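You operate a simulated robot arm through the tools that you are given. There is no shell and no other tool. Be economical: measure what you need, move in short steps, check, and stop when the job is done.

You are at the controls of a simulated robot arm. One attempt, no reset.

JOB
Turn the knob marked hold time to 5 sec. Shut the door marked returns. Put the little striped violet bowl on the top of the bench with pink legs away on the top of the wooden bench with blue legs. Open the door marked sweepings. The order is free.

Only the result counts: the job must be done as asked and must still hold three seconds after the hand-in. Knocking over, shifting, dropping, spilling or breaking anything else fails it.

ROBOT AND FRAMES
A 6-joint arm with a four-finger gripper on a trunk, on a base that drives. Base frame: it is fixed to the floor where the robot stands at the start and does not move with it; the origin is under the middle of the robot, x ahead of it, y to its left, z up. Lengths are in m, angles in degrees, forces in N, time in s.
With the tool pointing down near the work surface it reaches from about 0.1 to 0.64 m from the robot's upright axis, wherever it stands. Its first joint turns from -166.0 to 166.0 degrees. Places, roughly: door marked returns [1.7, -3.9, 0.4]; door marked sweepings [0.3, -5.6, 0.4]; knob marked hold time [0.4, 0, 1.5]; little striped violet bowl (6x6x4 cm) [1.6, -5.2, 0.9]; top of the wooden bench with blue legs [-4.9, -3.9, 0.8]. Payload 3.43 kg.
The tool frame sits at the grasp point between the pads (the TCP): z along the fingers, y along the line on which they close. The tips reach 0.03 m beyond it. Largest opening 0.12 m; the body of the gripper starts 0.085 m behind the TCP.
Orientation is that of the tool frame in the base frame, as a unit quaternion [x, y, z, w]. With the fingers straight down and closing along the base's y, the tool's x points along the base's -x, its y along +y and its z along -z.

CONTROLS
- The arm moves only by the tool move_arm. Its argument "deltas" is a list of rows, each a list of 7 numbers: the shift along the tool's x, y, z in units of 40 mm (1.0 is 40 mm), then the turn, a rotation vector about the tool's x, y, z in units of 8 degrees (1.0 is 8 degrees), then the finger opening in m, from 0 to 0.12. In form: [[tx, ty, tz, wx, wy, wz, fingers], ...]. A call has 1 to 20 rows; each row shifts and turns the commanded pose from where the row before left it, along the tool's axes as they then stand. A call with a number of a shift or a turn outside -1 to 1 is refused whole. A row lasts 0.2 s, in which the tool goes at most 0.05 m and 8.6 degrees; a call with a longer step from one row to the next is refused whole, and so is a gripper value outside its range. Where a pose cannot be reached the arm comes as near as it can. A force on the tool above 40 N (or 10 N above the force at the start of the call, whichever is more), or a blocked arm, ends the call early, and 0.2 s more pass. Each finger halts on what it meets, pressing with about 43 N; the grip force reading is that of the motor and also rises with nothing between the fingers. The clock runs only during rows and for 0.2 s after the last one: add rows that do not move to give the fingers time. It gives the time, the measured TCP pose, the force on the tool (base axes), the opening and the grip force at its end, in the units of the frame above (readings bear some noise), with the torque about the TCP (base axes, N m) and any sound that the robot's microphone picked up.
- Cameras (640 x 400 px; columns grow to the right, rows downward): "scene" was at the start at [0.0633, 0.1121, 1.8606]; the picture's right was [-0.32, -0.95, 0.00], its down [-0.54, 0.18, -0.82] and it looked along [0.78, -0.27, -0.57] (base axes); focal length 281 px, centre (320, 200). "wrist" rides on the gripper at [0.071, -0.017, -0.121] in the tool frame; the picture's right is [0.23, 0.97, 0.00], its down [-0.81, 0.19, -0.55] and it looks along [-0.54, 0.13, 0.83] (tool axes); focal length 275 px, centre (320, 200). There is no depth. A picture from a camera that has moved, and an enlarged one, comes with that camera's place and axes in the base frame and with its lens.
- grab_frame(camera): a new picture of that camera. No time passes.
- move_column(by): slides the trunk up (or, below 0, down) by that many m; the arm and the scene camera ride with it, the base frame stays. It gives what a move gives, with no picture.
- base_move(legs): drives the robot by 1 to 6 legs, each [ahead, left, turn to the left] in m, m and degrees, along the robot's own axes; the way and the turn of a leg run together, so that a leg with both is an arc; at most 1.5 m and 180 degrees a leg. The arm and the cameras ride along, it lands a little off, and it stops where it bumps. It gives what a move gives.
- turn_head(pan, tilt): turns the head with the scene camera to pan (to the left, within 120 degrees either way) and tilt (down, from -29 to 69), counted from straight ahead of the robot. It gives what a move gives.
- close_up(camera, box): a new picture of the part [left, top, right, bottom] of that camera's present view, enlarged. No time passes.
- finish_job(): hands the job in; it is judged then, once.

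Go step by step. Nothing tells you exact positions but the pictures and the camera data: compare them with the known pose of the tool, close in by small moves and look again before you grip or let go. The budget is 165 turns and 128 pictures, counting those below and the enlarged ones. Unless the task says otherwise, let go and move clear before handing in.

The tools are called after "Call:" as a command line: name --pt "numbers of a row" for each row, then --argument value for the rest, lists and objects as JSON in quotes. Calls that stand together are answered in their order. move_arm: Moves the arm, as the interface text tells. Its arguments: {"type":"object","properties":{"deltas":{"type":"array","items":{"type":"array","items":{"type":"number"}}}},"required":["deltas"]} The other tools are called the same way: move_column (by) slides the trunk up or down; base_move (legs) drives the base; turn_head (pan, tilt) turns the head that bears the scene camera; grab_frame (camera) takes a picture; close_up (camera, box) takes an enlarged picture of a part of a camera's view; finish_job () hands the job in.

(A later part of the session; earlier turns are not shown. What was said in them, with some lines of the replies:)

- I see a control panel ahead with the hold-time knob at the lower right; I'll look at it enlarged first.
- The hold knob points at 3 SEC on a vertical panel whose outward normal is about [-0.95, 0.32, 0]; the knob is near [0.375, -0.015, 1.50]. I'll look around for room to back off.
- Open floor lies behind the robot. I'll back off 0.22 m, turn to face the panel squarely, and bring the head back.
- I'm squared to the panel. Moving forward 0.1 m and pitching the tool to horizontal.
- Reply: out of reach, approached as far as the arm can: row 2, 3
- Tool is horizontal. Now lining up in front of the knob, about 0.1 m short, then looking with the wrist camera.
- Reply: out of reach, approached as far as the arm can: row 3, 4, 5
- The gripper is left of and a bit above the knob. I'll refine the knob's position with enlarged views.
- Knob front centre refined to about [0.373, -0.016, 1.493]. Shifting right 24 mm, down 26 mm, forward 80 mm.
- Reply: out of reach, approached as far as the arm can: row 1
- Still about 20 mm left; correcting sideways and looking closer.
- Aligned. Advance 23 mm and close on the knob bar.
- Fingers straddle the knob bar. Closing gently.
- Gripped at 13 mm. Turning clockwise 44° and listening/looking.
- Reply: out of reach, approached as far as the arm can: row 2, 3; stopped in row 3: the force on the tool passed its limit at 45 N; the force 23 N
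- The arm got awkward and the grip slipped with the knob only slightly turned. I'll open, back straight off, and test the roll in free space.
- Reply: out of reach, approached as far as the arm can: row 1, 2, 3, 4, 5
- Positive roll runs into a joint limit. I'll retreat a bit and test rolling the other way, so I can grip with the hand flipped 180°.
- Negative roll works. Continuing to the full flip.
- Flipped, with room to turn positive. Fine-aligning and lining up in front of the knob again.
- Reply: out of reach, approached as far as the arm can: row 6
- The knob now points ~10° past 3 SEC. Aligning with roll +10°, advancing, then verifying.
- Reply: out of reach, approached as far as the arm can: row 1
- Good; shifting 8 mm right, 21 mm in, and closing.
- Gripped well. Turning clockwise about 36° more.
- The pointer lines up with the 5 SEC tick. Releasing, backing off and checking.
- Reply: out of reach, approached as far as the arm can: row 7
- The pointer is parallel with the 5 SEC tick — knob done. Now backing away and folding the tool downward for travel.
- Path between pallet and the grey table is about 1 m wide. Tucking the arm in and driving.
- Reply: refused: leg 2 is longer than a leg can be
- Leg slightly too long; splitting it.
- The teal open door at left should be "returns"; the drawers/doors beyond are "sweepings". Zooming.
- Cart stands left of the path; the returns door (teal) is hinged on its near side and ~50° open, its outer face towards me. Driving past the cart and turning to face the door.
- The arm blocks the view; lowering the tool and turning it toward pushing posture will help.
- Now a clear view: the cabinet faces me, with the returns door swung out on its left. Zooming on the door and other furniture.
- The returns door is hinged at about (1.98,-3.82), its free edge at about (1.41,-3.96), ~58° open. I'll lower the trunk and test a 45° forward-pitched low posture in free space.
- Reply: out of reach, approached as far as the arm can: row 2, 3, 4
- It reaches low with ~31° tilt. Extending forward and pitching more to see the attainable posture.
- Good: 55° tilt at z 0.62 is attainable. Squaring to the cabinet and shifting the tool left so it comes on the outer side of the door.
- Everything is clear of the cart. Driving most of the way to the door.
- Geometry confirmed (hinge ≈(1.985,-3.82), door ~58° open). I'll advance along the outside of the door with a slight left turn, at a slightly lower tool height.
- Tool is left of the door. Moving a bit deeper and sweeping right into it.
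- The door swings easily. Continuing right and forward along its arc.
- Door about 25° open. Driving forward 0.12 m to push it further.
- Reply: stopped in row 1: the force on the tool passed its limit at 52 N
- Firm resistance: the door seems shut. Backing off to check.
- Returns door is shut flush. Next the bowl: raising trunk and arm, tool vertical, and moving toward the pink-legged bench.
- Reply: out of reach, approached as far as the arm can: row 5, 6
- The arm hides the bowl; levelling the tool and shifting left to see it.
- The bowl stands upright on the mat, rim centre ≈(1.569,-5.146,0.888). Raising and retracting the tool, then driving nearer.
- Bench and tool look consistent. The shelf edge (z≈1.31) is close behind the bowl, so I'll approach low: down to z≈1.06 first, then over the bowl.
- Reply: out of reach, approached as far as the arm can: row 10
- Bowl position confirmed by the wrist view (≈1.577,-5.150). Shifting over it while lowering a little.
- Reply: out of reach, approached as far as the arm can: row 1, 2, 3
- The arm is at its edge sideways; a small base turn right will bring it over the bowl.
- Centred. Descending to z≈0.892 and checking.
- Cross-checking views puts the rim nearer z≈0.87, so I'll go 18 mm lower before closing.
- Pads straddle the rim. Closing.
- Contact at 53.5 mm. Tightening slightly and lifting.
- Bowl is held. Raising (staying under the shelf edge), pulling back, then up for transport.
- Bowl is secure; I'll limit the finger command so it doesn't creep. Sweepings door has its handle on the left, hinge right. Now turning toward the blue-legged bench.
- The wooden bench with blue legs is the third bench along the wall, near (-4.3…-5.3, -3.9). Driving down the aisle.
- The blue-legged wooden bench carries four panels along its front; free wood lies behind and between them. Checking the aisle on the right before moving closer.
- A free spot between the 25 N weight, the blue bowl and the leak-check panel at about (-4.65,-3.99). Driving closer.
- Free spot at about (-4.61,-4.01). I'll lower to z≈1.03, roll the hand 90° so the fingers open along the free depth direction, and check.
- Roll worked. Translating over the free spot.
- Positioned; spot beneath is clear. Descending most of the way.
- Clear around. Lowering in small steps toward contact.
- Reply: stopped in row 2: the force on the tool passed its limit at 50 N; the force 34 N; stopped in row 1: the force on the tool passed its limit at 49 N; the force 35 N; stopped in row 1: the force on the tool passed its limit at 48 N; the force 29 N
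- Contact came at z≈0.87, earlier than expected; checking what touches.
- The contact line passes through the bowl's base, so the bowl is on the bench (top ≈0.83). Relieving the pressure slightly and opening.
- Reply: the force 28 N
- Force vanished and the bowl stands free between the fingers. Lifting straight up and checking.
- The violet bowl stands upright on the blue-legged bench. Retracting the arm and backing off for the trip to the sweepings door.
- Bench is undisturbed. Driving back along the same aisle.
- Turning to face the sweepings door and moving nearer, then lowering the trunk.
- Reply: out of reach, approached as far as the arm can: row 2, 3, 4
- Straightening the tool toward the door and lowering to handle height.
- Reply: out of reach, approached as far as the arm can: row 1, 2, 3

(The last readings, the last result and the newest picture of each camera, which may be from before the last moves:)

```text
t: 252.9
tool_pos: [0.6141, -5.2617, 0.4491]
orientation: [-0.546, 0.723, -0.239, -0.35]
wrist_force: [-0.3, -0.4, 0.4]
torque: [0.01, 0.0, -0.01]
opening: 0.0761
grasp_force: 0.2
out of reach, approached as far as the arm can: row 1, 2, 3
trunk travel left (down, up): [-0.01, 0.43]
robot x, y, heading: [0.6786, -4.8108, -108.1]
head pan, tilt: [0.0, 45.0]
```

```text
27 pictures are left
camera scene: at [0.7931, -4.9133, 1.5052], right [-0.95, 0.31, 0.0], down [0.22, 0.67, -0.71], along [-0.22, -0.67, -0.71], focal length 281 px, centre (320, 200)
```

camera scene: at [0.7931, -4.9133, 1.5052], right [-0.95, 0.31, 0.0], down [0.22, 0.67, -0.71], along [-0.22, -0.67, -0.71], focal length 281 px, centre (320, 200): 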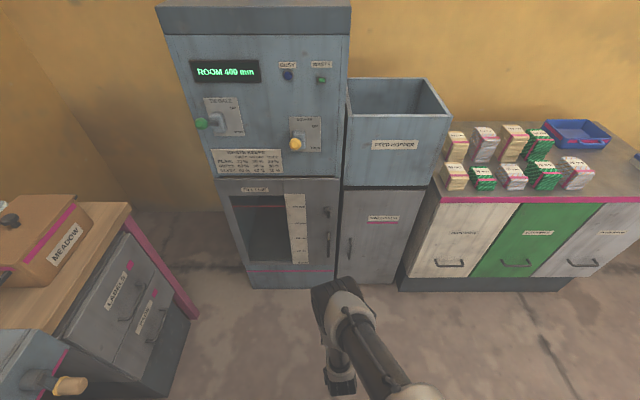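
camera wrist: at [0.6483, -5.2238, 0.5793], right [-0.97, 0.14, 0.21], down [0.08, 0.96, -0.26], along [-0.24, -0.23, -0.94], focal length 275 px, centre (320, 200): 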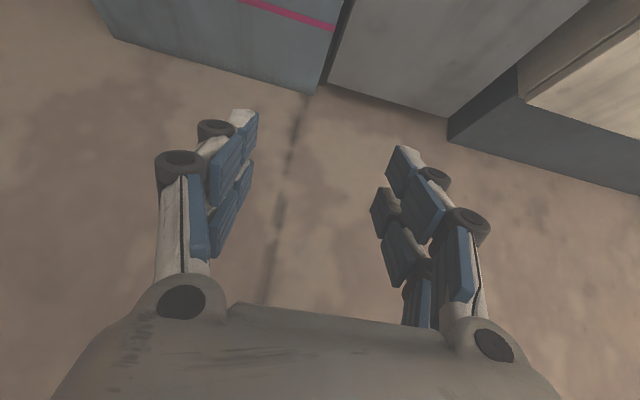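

Call:
close_up --camera "scene" --box '[310, 175, 450, 300]'

```text
3.20 times, centred on (380, 238) of scene
camera zoom: at [0.7931, -4.9133, 1.5052], right [-0.95, 0.31, 0.0], down [0.22, 0.67, -0.71], along [-0.22, -0.67, -0.71], focal length 899 px, centre (128, 80)
```

zoom: 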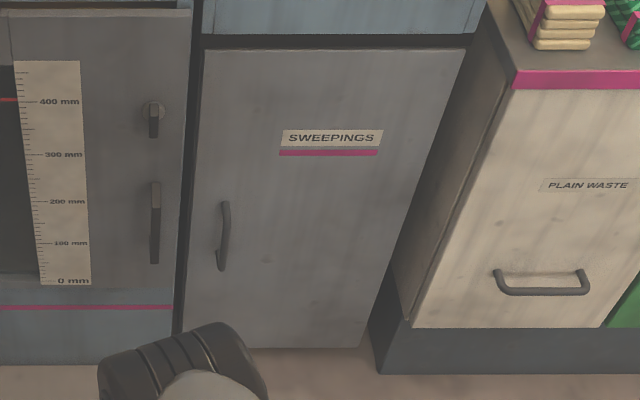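

Handle bar at about (0.422,-5.597), z 0.33–0.49. Driving 0.27 m forward and aligning laterally.

Call:
base_move --legs '[[0.27, 0, 0]]'

Call:
move_arm --pt "0 0.7 0 0 0 0 0.076" --pt "0 0.7 0 0 0 0 0.076" --pt "0 0.7 0 0 0 0 0.076" --pt "0 0 0 0 0 0 0.076"

Call:
grab_frame --camera "wrist"

Call:
grab_frame --camera "scene"

```text
t: 254.8
tool_pos: [0.5285, -5.5185, 0.4492]
orientation: [-0.546, 0.723, -0.238, -0.35]
wrist_force: [0.8, 0.4, 1.0]
torque: [0.01, -0.02, 0.03]
opening: 0.0762
grasp_force: 0.1
trunk travel left (down, up): [-0.01, 0.43]
robot x, y, heading: [0.5943, -5.0682, -108.6]
head pan, tilt: [0.0, 45.0]
```

```text
t: 255.8
tool_pos: [0.5209, -5.5011, 0.4496]
orientation: [-0.542, 0.725, -0.233, -0.355]
wrist_force: [0.7, 0.6, -0.3]
torque: [-0.03, -0.02, 0.0]
opening: 0.0759
grasp_force: 0.1
out of reach, approached as far as the arm can: row 1, 2, 3
trunk travel left (down, up): [-0.01, 0.43]
robot x, y, heading: [0.5949, -5.0682, -108.4]
head pan, tilt: [0.0, 45.0]
```

```text
25 pictures are left
camera wrist: at [0.5565, -5.4638, 0.5793], right [-0.96, 0.15, 0.22], down [0.09, 0.96, -0.26], along [-0.25, -0.23, -0.94], focal length 275 px, centre (320, 200)
```

wrist: 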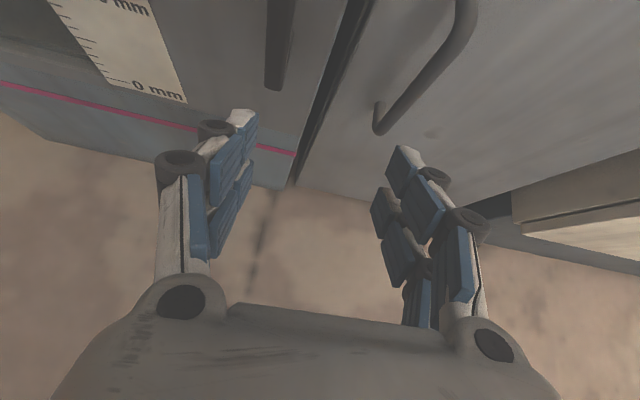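

```text
24 pictures are left
camera scene: at [0.7084, -5.1699, 1.5052], right [-0.95, 0.31, 0.0], down [0.22, 0.67, -0.71], along [-0.22, -0.67, -0.71], focal length 281 px, centre (320, 200)
```

scene: 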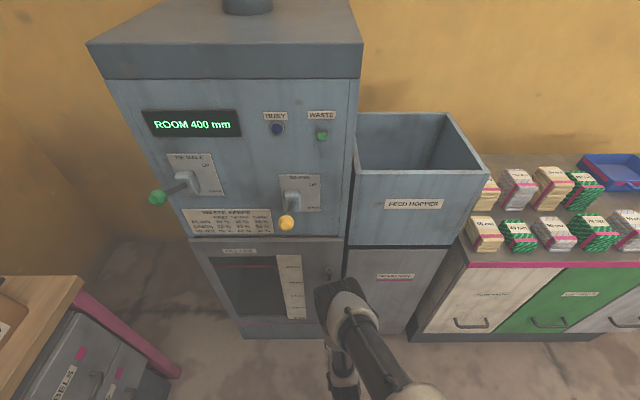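

Lateral arm motion is limited in this low posture; shifting the base 65 mm right instead.

Call:
base_move --legs '[[0, -0.065, 0]]'

Call:
grab_frame --camera "wrist"

```text
t: 256.8
tool_pos: [0.459, -5.4817, 0.4485]
orientation: [-0.542, 0.725, -0.232, -0.355]
wrist_force: [-0.4, -0.1, -0.7]
torque: [0.02, -0.01, -0.01]
opening: 0.0756
grasp_force: 0.1
trunk travel left (down, up): [-0.01, 0.43]
robot x, y, heading: [0.533, -5.0458, -108.2]
head pan, tilt: [0.0, 45.0]
```

```text
23 pictures are left
camera wrist: at [0.4954, -5.4437, 0.5794], right [-0.96, 0.15, 0.22], down [0.09, 0.96, -0.26], along [-0.25, -0.23, -0.94], focal length 275 px, centre (320, 200)
```

wrist: 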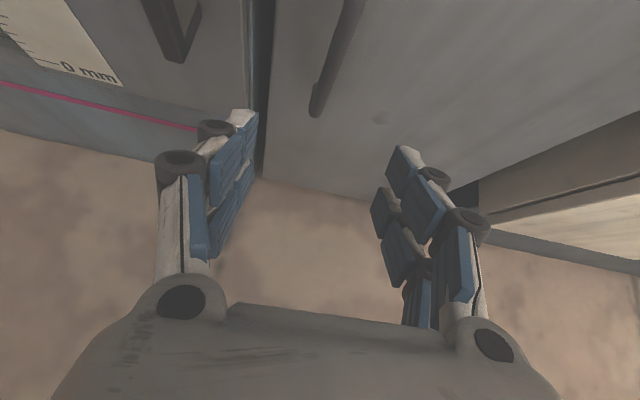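

Wrist view confirms the bar at (0.421,-5.597), centred between the fingers. Advancing 0.11 m.

Call:
base_move --legs '[[0.112, 0, 0]]'

Call:
grab_frame --camera "wrist"

```text
t: 258.1
tool_pos: [0.4246, -5.5719, 0.4417]
orientation: [-0.549, 0.73, -0.221, -0.342]
wrist_force: [5.5, 3.4, -2.3]
torque: [-0.01, -0.16, -0.31]
opening: 0.0291
grasp_force: 6.1
trunk travel left (down, up): [-0.01, 0.43]
robot x, y, heading: [0.4979, -5.1537, -108.2]
head pan, tilt: [0.0, 45.0]
stopped in leg 1: the force on the tool passed its limit at 44 N (the readings are from after the stop); the commanded pose is now the measured one
```

```text
22 pictures are left
camera wrist: at [0.4599, -5.5395, 0.5727], right [-0.96, 0.14, 0.22], down [0.09, 0.97, -0.22], along [-0.25, -0.19, -0.95], focal length 275 px, centre (320, 200)
```

wrist: 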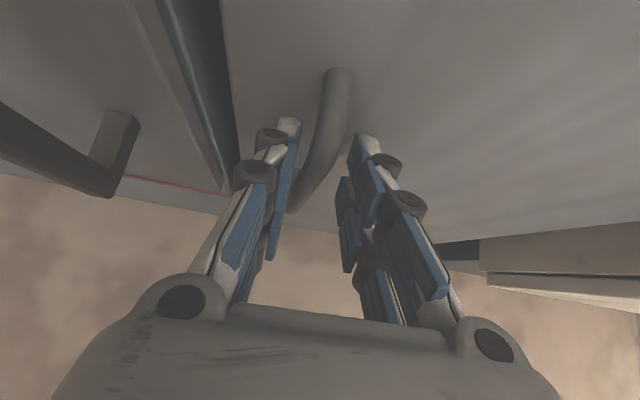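

The tool touched (44 N) and stopped, with the bar between the fingers. Closing on it.

Call:
move_arm --pt "0 0 0 0 0 0 0.02" --pt "0 0 0 0 0 0 0.01" --pt "0 0 0 0 0 0 0.004" --pt "0 0 0 0 0 0 0.004"

Call:
close_up --camera "wrist" --box '[200, 50, 460, 260]'

```text
t: 258.8
tool_pos: [0.4321, -5.574, 0.4414]
orientation: [-0.555, 0.726, -0.226, -0.337]
wrist_force: [13.5, -3.3, -9.0]
torque: [-0.69, -2.05, -0.02]
opening: 0.0136
grasp_force: 38.4
trunk travel left (down, up): [-0.01, 0.43]
robot x, y, heading: [0.498, -5.1561, -108.1]
head pan, tilt: [0.0, 45.0]
stopped in row 3: the force on the tool passed its limit at 42 N (the readings are from after the stop); the commanded pose is now the measured one
```

```text
1.90 times, centred on (330, 155) of wrist
camera zoom: at [0.4652, -5.541, 0.5723], right [-0.97, 0.13, 0.22], down [0.08, 0.97, -0.22], along [-0.24, -0.2, -0.95], focal length 524 px, centre (301, 286)
```

zoom: 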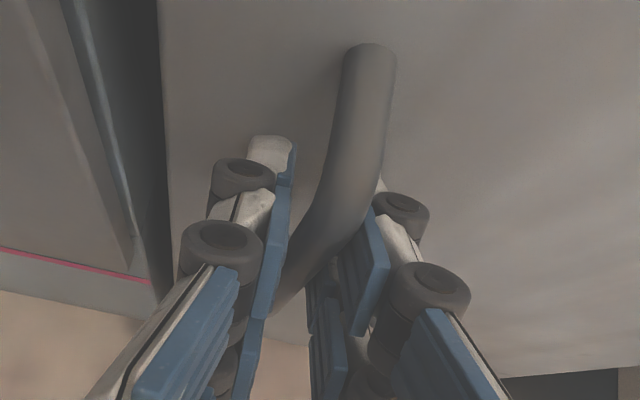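

Bar gripped (13.6 mm). Pulling the door by backing the base gently along its arc.

Call:
base_move --legs '[[-0.04, -0.007, 0], [-0.045, -0.018, 3]]'

Call:
grab_frame --camera "scene"

```text
t: 260.1
tool_pos: [0.4353, -5.5079, 0.4404]
orientation: [-0.551, 0.728, -0.223, -0.343]
wrist_force: [-1.3, -0.2, -1.6]
torque: [-1.14, -1.79, -0.16]
opening: 0.0137
grasp_force: 45.1
trunk travel left (down, up): [-0.01, 0.43]
robot x, y, heading: [0.5036, -5.094, -107.2]
head pan, tilt: [0.0, 45.0]
stopped in leg 2: the force on the tool passed its limit at 54 N (the readings are from after the stop); the commanded pose is now the measured one
```

```text
20 pictures are left
camera scene: at [0.6177, -5.1893, 1.5053], right [-0.96, 0.29, 0.0], down [0.2, 0.68, -0.71], along [-0.2, -0.68, -0.71], focal length 281 px, centre (320, 200)
```

scene: 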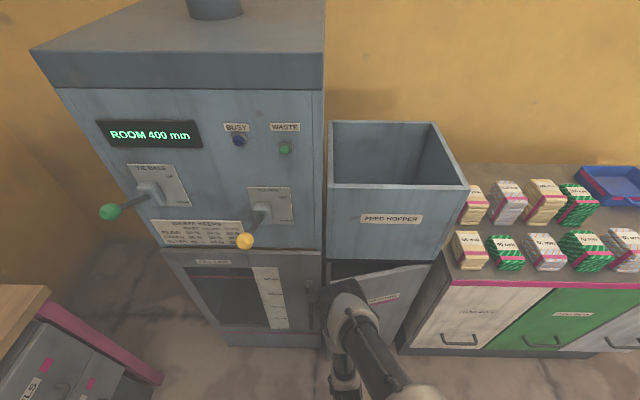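

The door is opening (~15°). Continuing in small steps along the arc.

Call:
base_move --legs '[[-0.033, -0.018, 0]]'

Call:
base_move --legs '[[-0.03, -0.02, 0]]'

Call:
grab_frame --camera "wrist"

```text
t: 261.0
tool_pos: [0.4303, -5.4715, 0.4414]
orientation: [-0.555, 0.725, -0.224, -0.342]
wrist_force: [25.1, 5.1, 8.3]
torque: [-0.59, -2.23, 0.04]
opening: 0.0133
grasp_force: 45.1
trunk travel left (down, up): [-0.01, 0.43]
robot x, y, heading: [0.4971, -5.0535, -106.7]
head pan, tilt: [0.0, 45.0]
```

```text
t: 261.9
tool_pos: [0.4212, -5.4371, 0.4413]
orientation: [-0.556, 0.725, -0.224, -0.34]
wrist_force: [15.8, 5.3, 9.2]
torque: [-0.88, -2.04, -0.01]
opening: 0.0134
grasp_force: 44.9
trunk travel left (down, up): [-0.01, 0.43]
robot x, y, heading: [0.4852, -5.0206, -106.8]
head pan, tilt: [0.0, 45.0]
```

```text
19 pictures are left
camera wrist: at [0.4557, -5.4038, 0.5727], right [-0.97, 0.12, 0.22], down [0.07, 0.97, -0.22], along [-0.24, -0.2, -0.95], focal length 275 px, centre (320, 200)
```

wrist: 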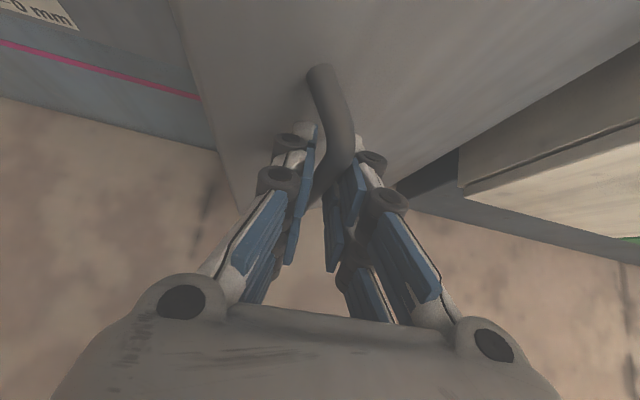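

Smooth; ~34° open. Continuing.

Call:
base_move --legs '[[-0.034, -0.022, 0]]'

Call:
base_move --legs '[[-0.031, -0.026, 0]]'

Call:
base_move --legs '[[-0.028, -0.03, 0]]'

Call:
grab_frame --camera "scene"

```text
t: 263.1
tool_pos: [0.4051, -5.3998, 0.4414]
orientation: [-0.55, 0.729, -0.224, -0.341]
wrist_force: [-2.7, -2.0, -7.3]
torque: [-0.96, -1.77, -0.11]
opening: 0.0129
grasp_force: 44.7
trunk travel left (down, up): [-0.01, 0.43]
robot x, y, heading: [0.4748, -4.9789, -106.7]
head pan, tilt: [0.0, 45.0]
stopped in leg 1: the force on the tool passed its limit at 43 N (the readings are from after the stop); the commanded pose is now the measured one
```

```text
t: 264.1
tool_pos: [0.388, -5.3693, 0.4425]
orientation: [-0.545, 0.731, -0.224, -0.344]
wrist_force: [-1.6, -1.2, -6.3]
torque: [-0.83, -1.77, -0.05]
opening: 0.0128
grasp_force: 44.9
trunk travel left (down, up): [-0.01, 0.43]
robot x, y, heading: [0.458, -4.949, -106.7]
head pan, tilt: [0.0, 45.0]
stopped in leg 1: the force on the tool passed its limit at 42 N (the readings are from after the stop); the commanded pose is now the measured one
```

```text
t: 265.1
tool_pos: [0.3628, -5.3385, 0.4426]
orientation: [-0.54, 0.733, -0.224, -0.348]
wrist_force: [-0.9, -1.1, -5.9]
torque: [-0.67, -1.7, 0.0]
opening: 0.0124
grasp_force: 44.8
trunk travel left (down, up): [-0.01, 0.43]
robot x, y, heading: [0.4351, -4.9126, -107.0]
head pan, tilt: [0.0, 45.0]
stopped in leg 1: the force on the tool passed its limit at 41 N (the readings are from after the stop); the commanded pose is now the measured one
```

```text
18 pictures are left
camera scene: at [0.5517, -5.0117, 1.5053], right [-0.96, 0.29, 0.0], down [0.21, 0.68, -0.71], along [-0.21, -0.68, -0.71], focal length 281 px, centre (320, 200)
```

scene: 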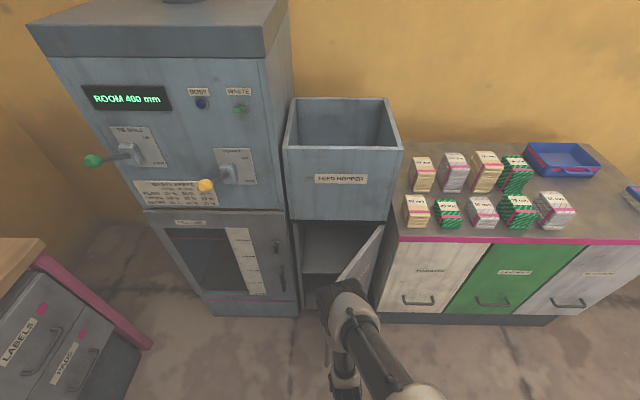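

~57° open. Continuing sideways to widen it.

Call:
base_move --legs '[[-0.018, -0.035, 0]]'

Call:
base_move --legs '[[-0.012, -0.037, 0]]'

Call:
base_move --legs '[[-0.006, -0.038, 0]]'

Call:
base_move --legs '[[0.0, -0.038, 0]]'

Call:
grab_frame --camera "scene"

Call:
grab_frame --camera "wrist"

```text
t: 266.0
tool_pos: [0.3348, -5.3106, 0.4426]
orientation: [-0.54, 0.732, -0.225, -0.349]
wrist_force: [-8.8, -10.7, -14.2]
torque: [-0.77, -1.62, -0.2]
opening: 0.0123
grasp_force: 45.1
trunk travel left (down, up): [-0.01, 0.43]
robot x, y, heading: [0.4096, -4.8846, -107.1]
head pan, tilt: [0.0, 45.0]
```

```text
t: 266.9
tool_pos: [0.3043, -5.288, 0.4437]
orientation: [-0.54, 0.733, -0.224, -0.349]
wrist_force: [-4.9, -8.1, -13.9]
torque: [-0.7, -1.6, -0.16]
opening: 0.0124
grasp_force: 44.7
trunk travel left (down, up): [-0.01, 0.43]
robot x, y, heading: [0.3754, -4.8628, -106.8]
head pan, tilt: [0.0, 45.0]
```

```text
t: 267.7
tool_pos: [0.2686, -5.2707, 0.4429]
orientation: [-0.539, 0.733, -0.225, -0.35]
wrist_force: [-3.0, -4.6, -11.7]
torque: [-0.67, -1.57, -0.15]
opening: 0.0125
grasp_force: 45.2
trunk travel left (down, up): [-0.01, 0.43]
robot x, y, heading: [0.3454, -4.8459, -106.8]
head pan, tilt: [0.0, 45.0]
```

```text
t: 268.6
tool_pos: [0.2332, -5.2604, 0.4433]
orientation: [-0.539, 0.732, -0.226, -0.35]
wrist_force: [0.0, -0.4, -5.8]
torque: [-0.67, -1.58, -0.12]
opening: 0.0124
grasp_force: 45.1
trunk travel left (down, up): [-0.01, 0.43]
robot x, y, heading: [0.3048, -4.8329, -106.8]
head pan, tilt: [0.0, 45.0]
```

```text
17 pictures are left
camera scene: at [0.4215, -4.9345, 1.5052], right [-0.96, 0.29, 0.0], down [0.21, 0.68, -0.71], along [-0.21, -0.68, -0.71], focal length 281 px, centre (320, 200)
```

scene: 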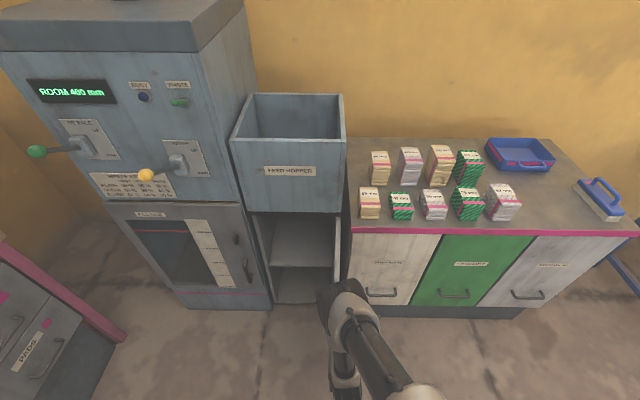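

```text
16 pictures are left
camera wrist: at [0.2685, -5.2255, 0.5743], right [-0.96, 0.16, 0.22], down [0.11, 0.96, -0.24], along [-0.25, -0.21, -0.95], focal length 275 px, centre (320, 200)
```

wrist: 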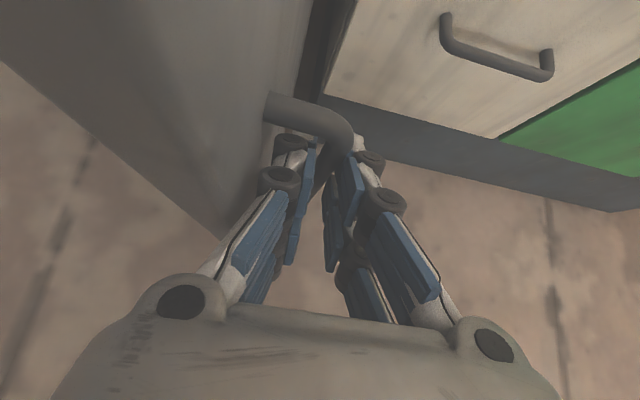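

Door is about 90° open. Opening the fingers just enough and backing straight out.

Call:
move_arm --pt "0 0 0 0 0 0 0.018" --pt "0 0 0 0 0 0 0.024" --pt "0 0 0 0 0 0 0.024"

Call:
base_move --legs '[[-0.06, 0, 0]]'

Call:
grab_frame --camera "wrist"

```text
t: 269.4
tool_pos: [0.2331, -5.2585, 0.4429]
orientation: [-0.54, 0.732, -0.225, -0.349]
wrist_force: [-0.1, -0.3, -0.2]
torque: [0.01, 0.03, -0.01]
opening: 0.024
grasp_force: 0.0
trunk travel left (down, up): [-0.01, 0.43]
robot x, y, heading: [0.3075, -4.8378, -106.9]
head pan, tilt: [0.0, 45.0]
```

```text
t: 270.4
tool_pos: [0.2497, -5.2022, 0.4427]
orientation: [-0.539, 0.733, -0.225, -0.349]
wrist_force: [-0.3, -0.2, 0.7]
torque: [-0.01, -0.02, 0.01]
opening: 0.0239
grasp_force: 0.0
trunk travel left (down, up): [-0.01, 0.43]
robot x, y, heading: [0.3249, -4.7784, -106.8]
head pan, tilt: [0.0, 45.0]
```

```text
15 pictures are left
camera wrist: at [0.2858, -5.1682, 0.5745], right [-0.96, 0.16, 0.22], down [0.11, 0.96, -0.24], along [-0.25, -0.21, -0.95], focal length 275 px, centre (320, 200)
```

wrist: 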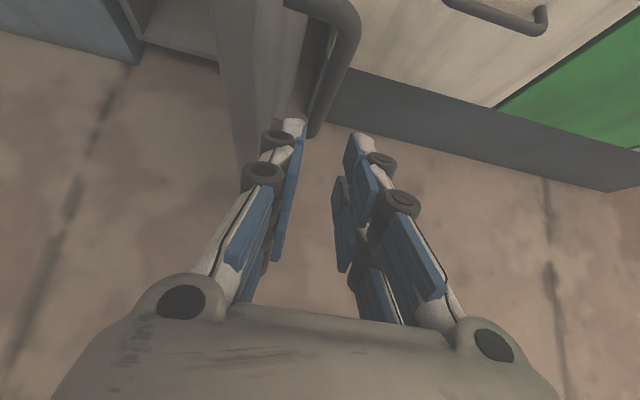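

Clean withdrawal. Backing further and checking the door and the surroundings, including the returns door.

Call:
base_move --legs '[[-0.5, 0, 0]]'

Call:
grab_frame --camera "scene"

Call:
turn_head --pan 85 --tilt 20

Call:
grab_frame --camera "scene"

```text
t: 273.3
tool_pos: [0.395, -4.7266, 0.443]
orientation: [-0.538, 0.733, -0.224, -0.35]
wrist_force: [0.2, -0.4, 0.0]
torque: [-0.01, 0.01, 0.01]
opening: 0.024
grasp_force: 0.0
trunk travel left (down, up): [-0.01, 0.43]
robot x, y, heading: [0.4677, -4.3018, -107.0]
head pan, tilt: [0.0, 45.0]
```

```text
14 pictures are left
camera scene: at [0.5846, -4.401, 1.5052], right [-0.96, 0.29, 0.0], down [0.21, 0.68, -0.71], along [-0.21, -0.68, -0.71], focal length 281 px, centre (320, 200)
```

scene: 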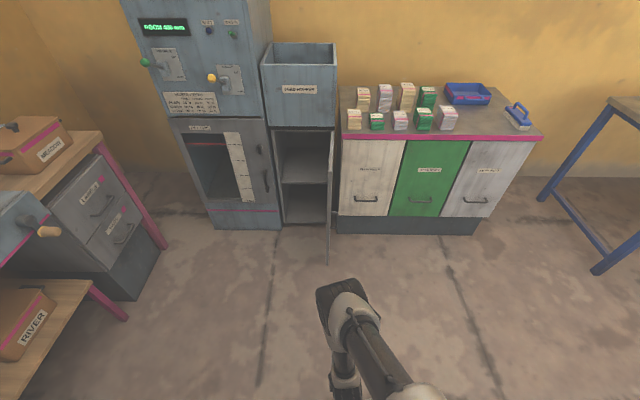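

```text
t: 274.9
tool_pos: [0.3959, -4.726, 0.4422]
orientation: [-0.538, 0.733, -0.224, -0.35]
wrist_force: [-0.1, -0.9, 0.4]
torque: [-0.03, -0.03, -0.03]
opening: 0.0239
grasp_force: 0.0
trunk travel left (down, up): [-0.01, 0.43]
robot x, y, heading: [0.4676, -4.3061, -107.1]
head pan, tilt: [85.0, 20.0]
```

```text
13 pictures are left
camera scene: at [0.6947, -4.3582, 1.5438], right [-0.38, -0.93, 0.0], down [-0.32, 0.13, -0.94], along [0.87, -0.35, -0.34], focal length 281 px, centre (320, 200)
```

scene: 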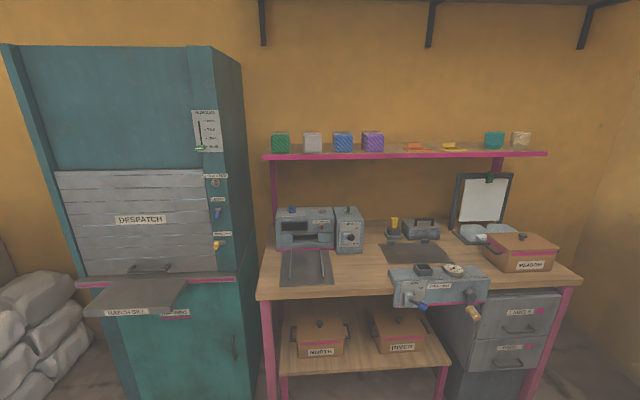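

Call:
close_up --camera "scene" --box '[90, 270, 270, 400]'

```text
3.08 times, centred on (180, 335) of scene
camera zoom: at [0.6947, -4.3582, 1.5438], right [-0.38, -0.93, 0.0], down [-0.32, 0.13, -0.94], along [0.87, -0.35, -0.34], focal length 865 px, centre (751, -215)
```

zoom: 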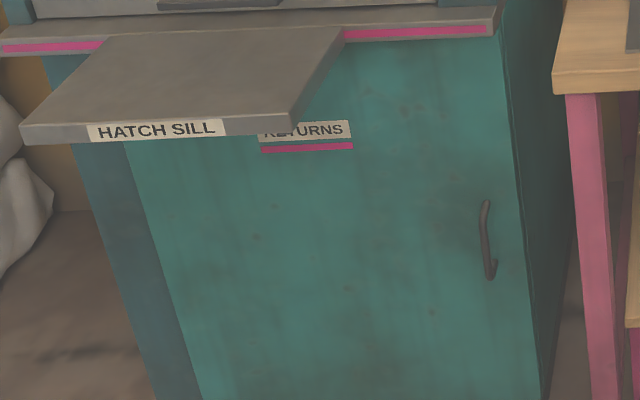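

The returns door sits flush, the sweepings door stands about 90° open, the bowl is on the blue-legged bench and the knob is at 5 SEC. The gripper is clear, so I'm handing in.

Call:
finish_job

```text
The job is handed in.
```

I did all four parts and handed the job in; the hand-in gave no verdict.
- **Hold time knob:** its pointer lines up with the 5 SEC mark.
- **Returns door:** shut, and flush in the last picture.
- **Violet bowl:** upright on top of the wooden bench with blue legs.
- **Sweepings door:** open to about 90°.
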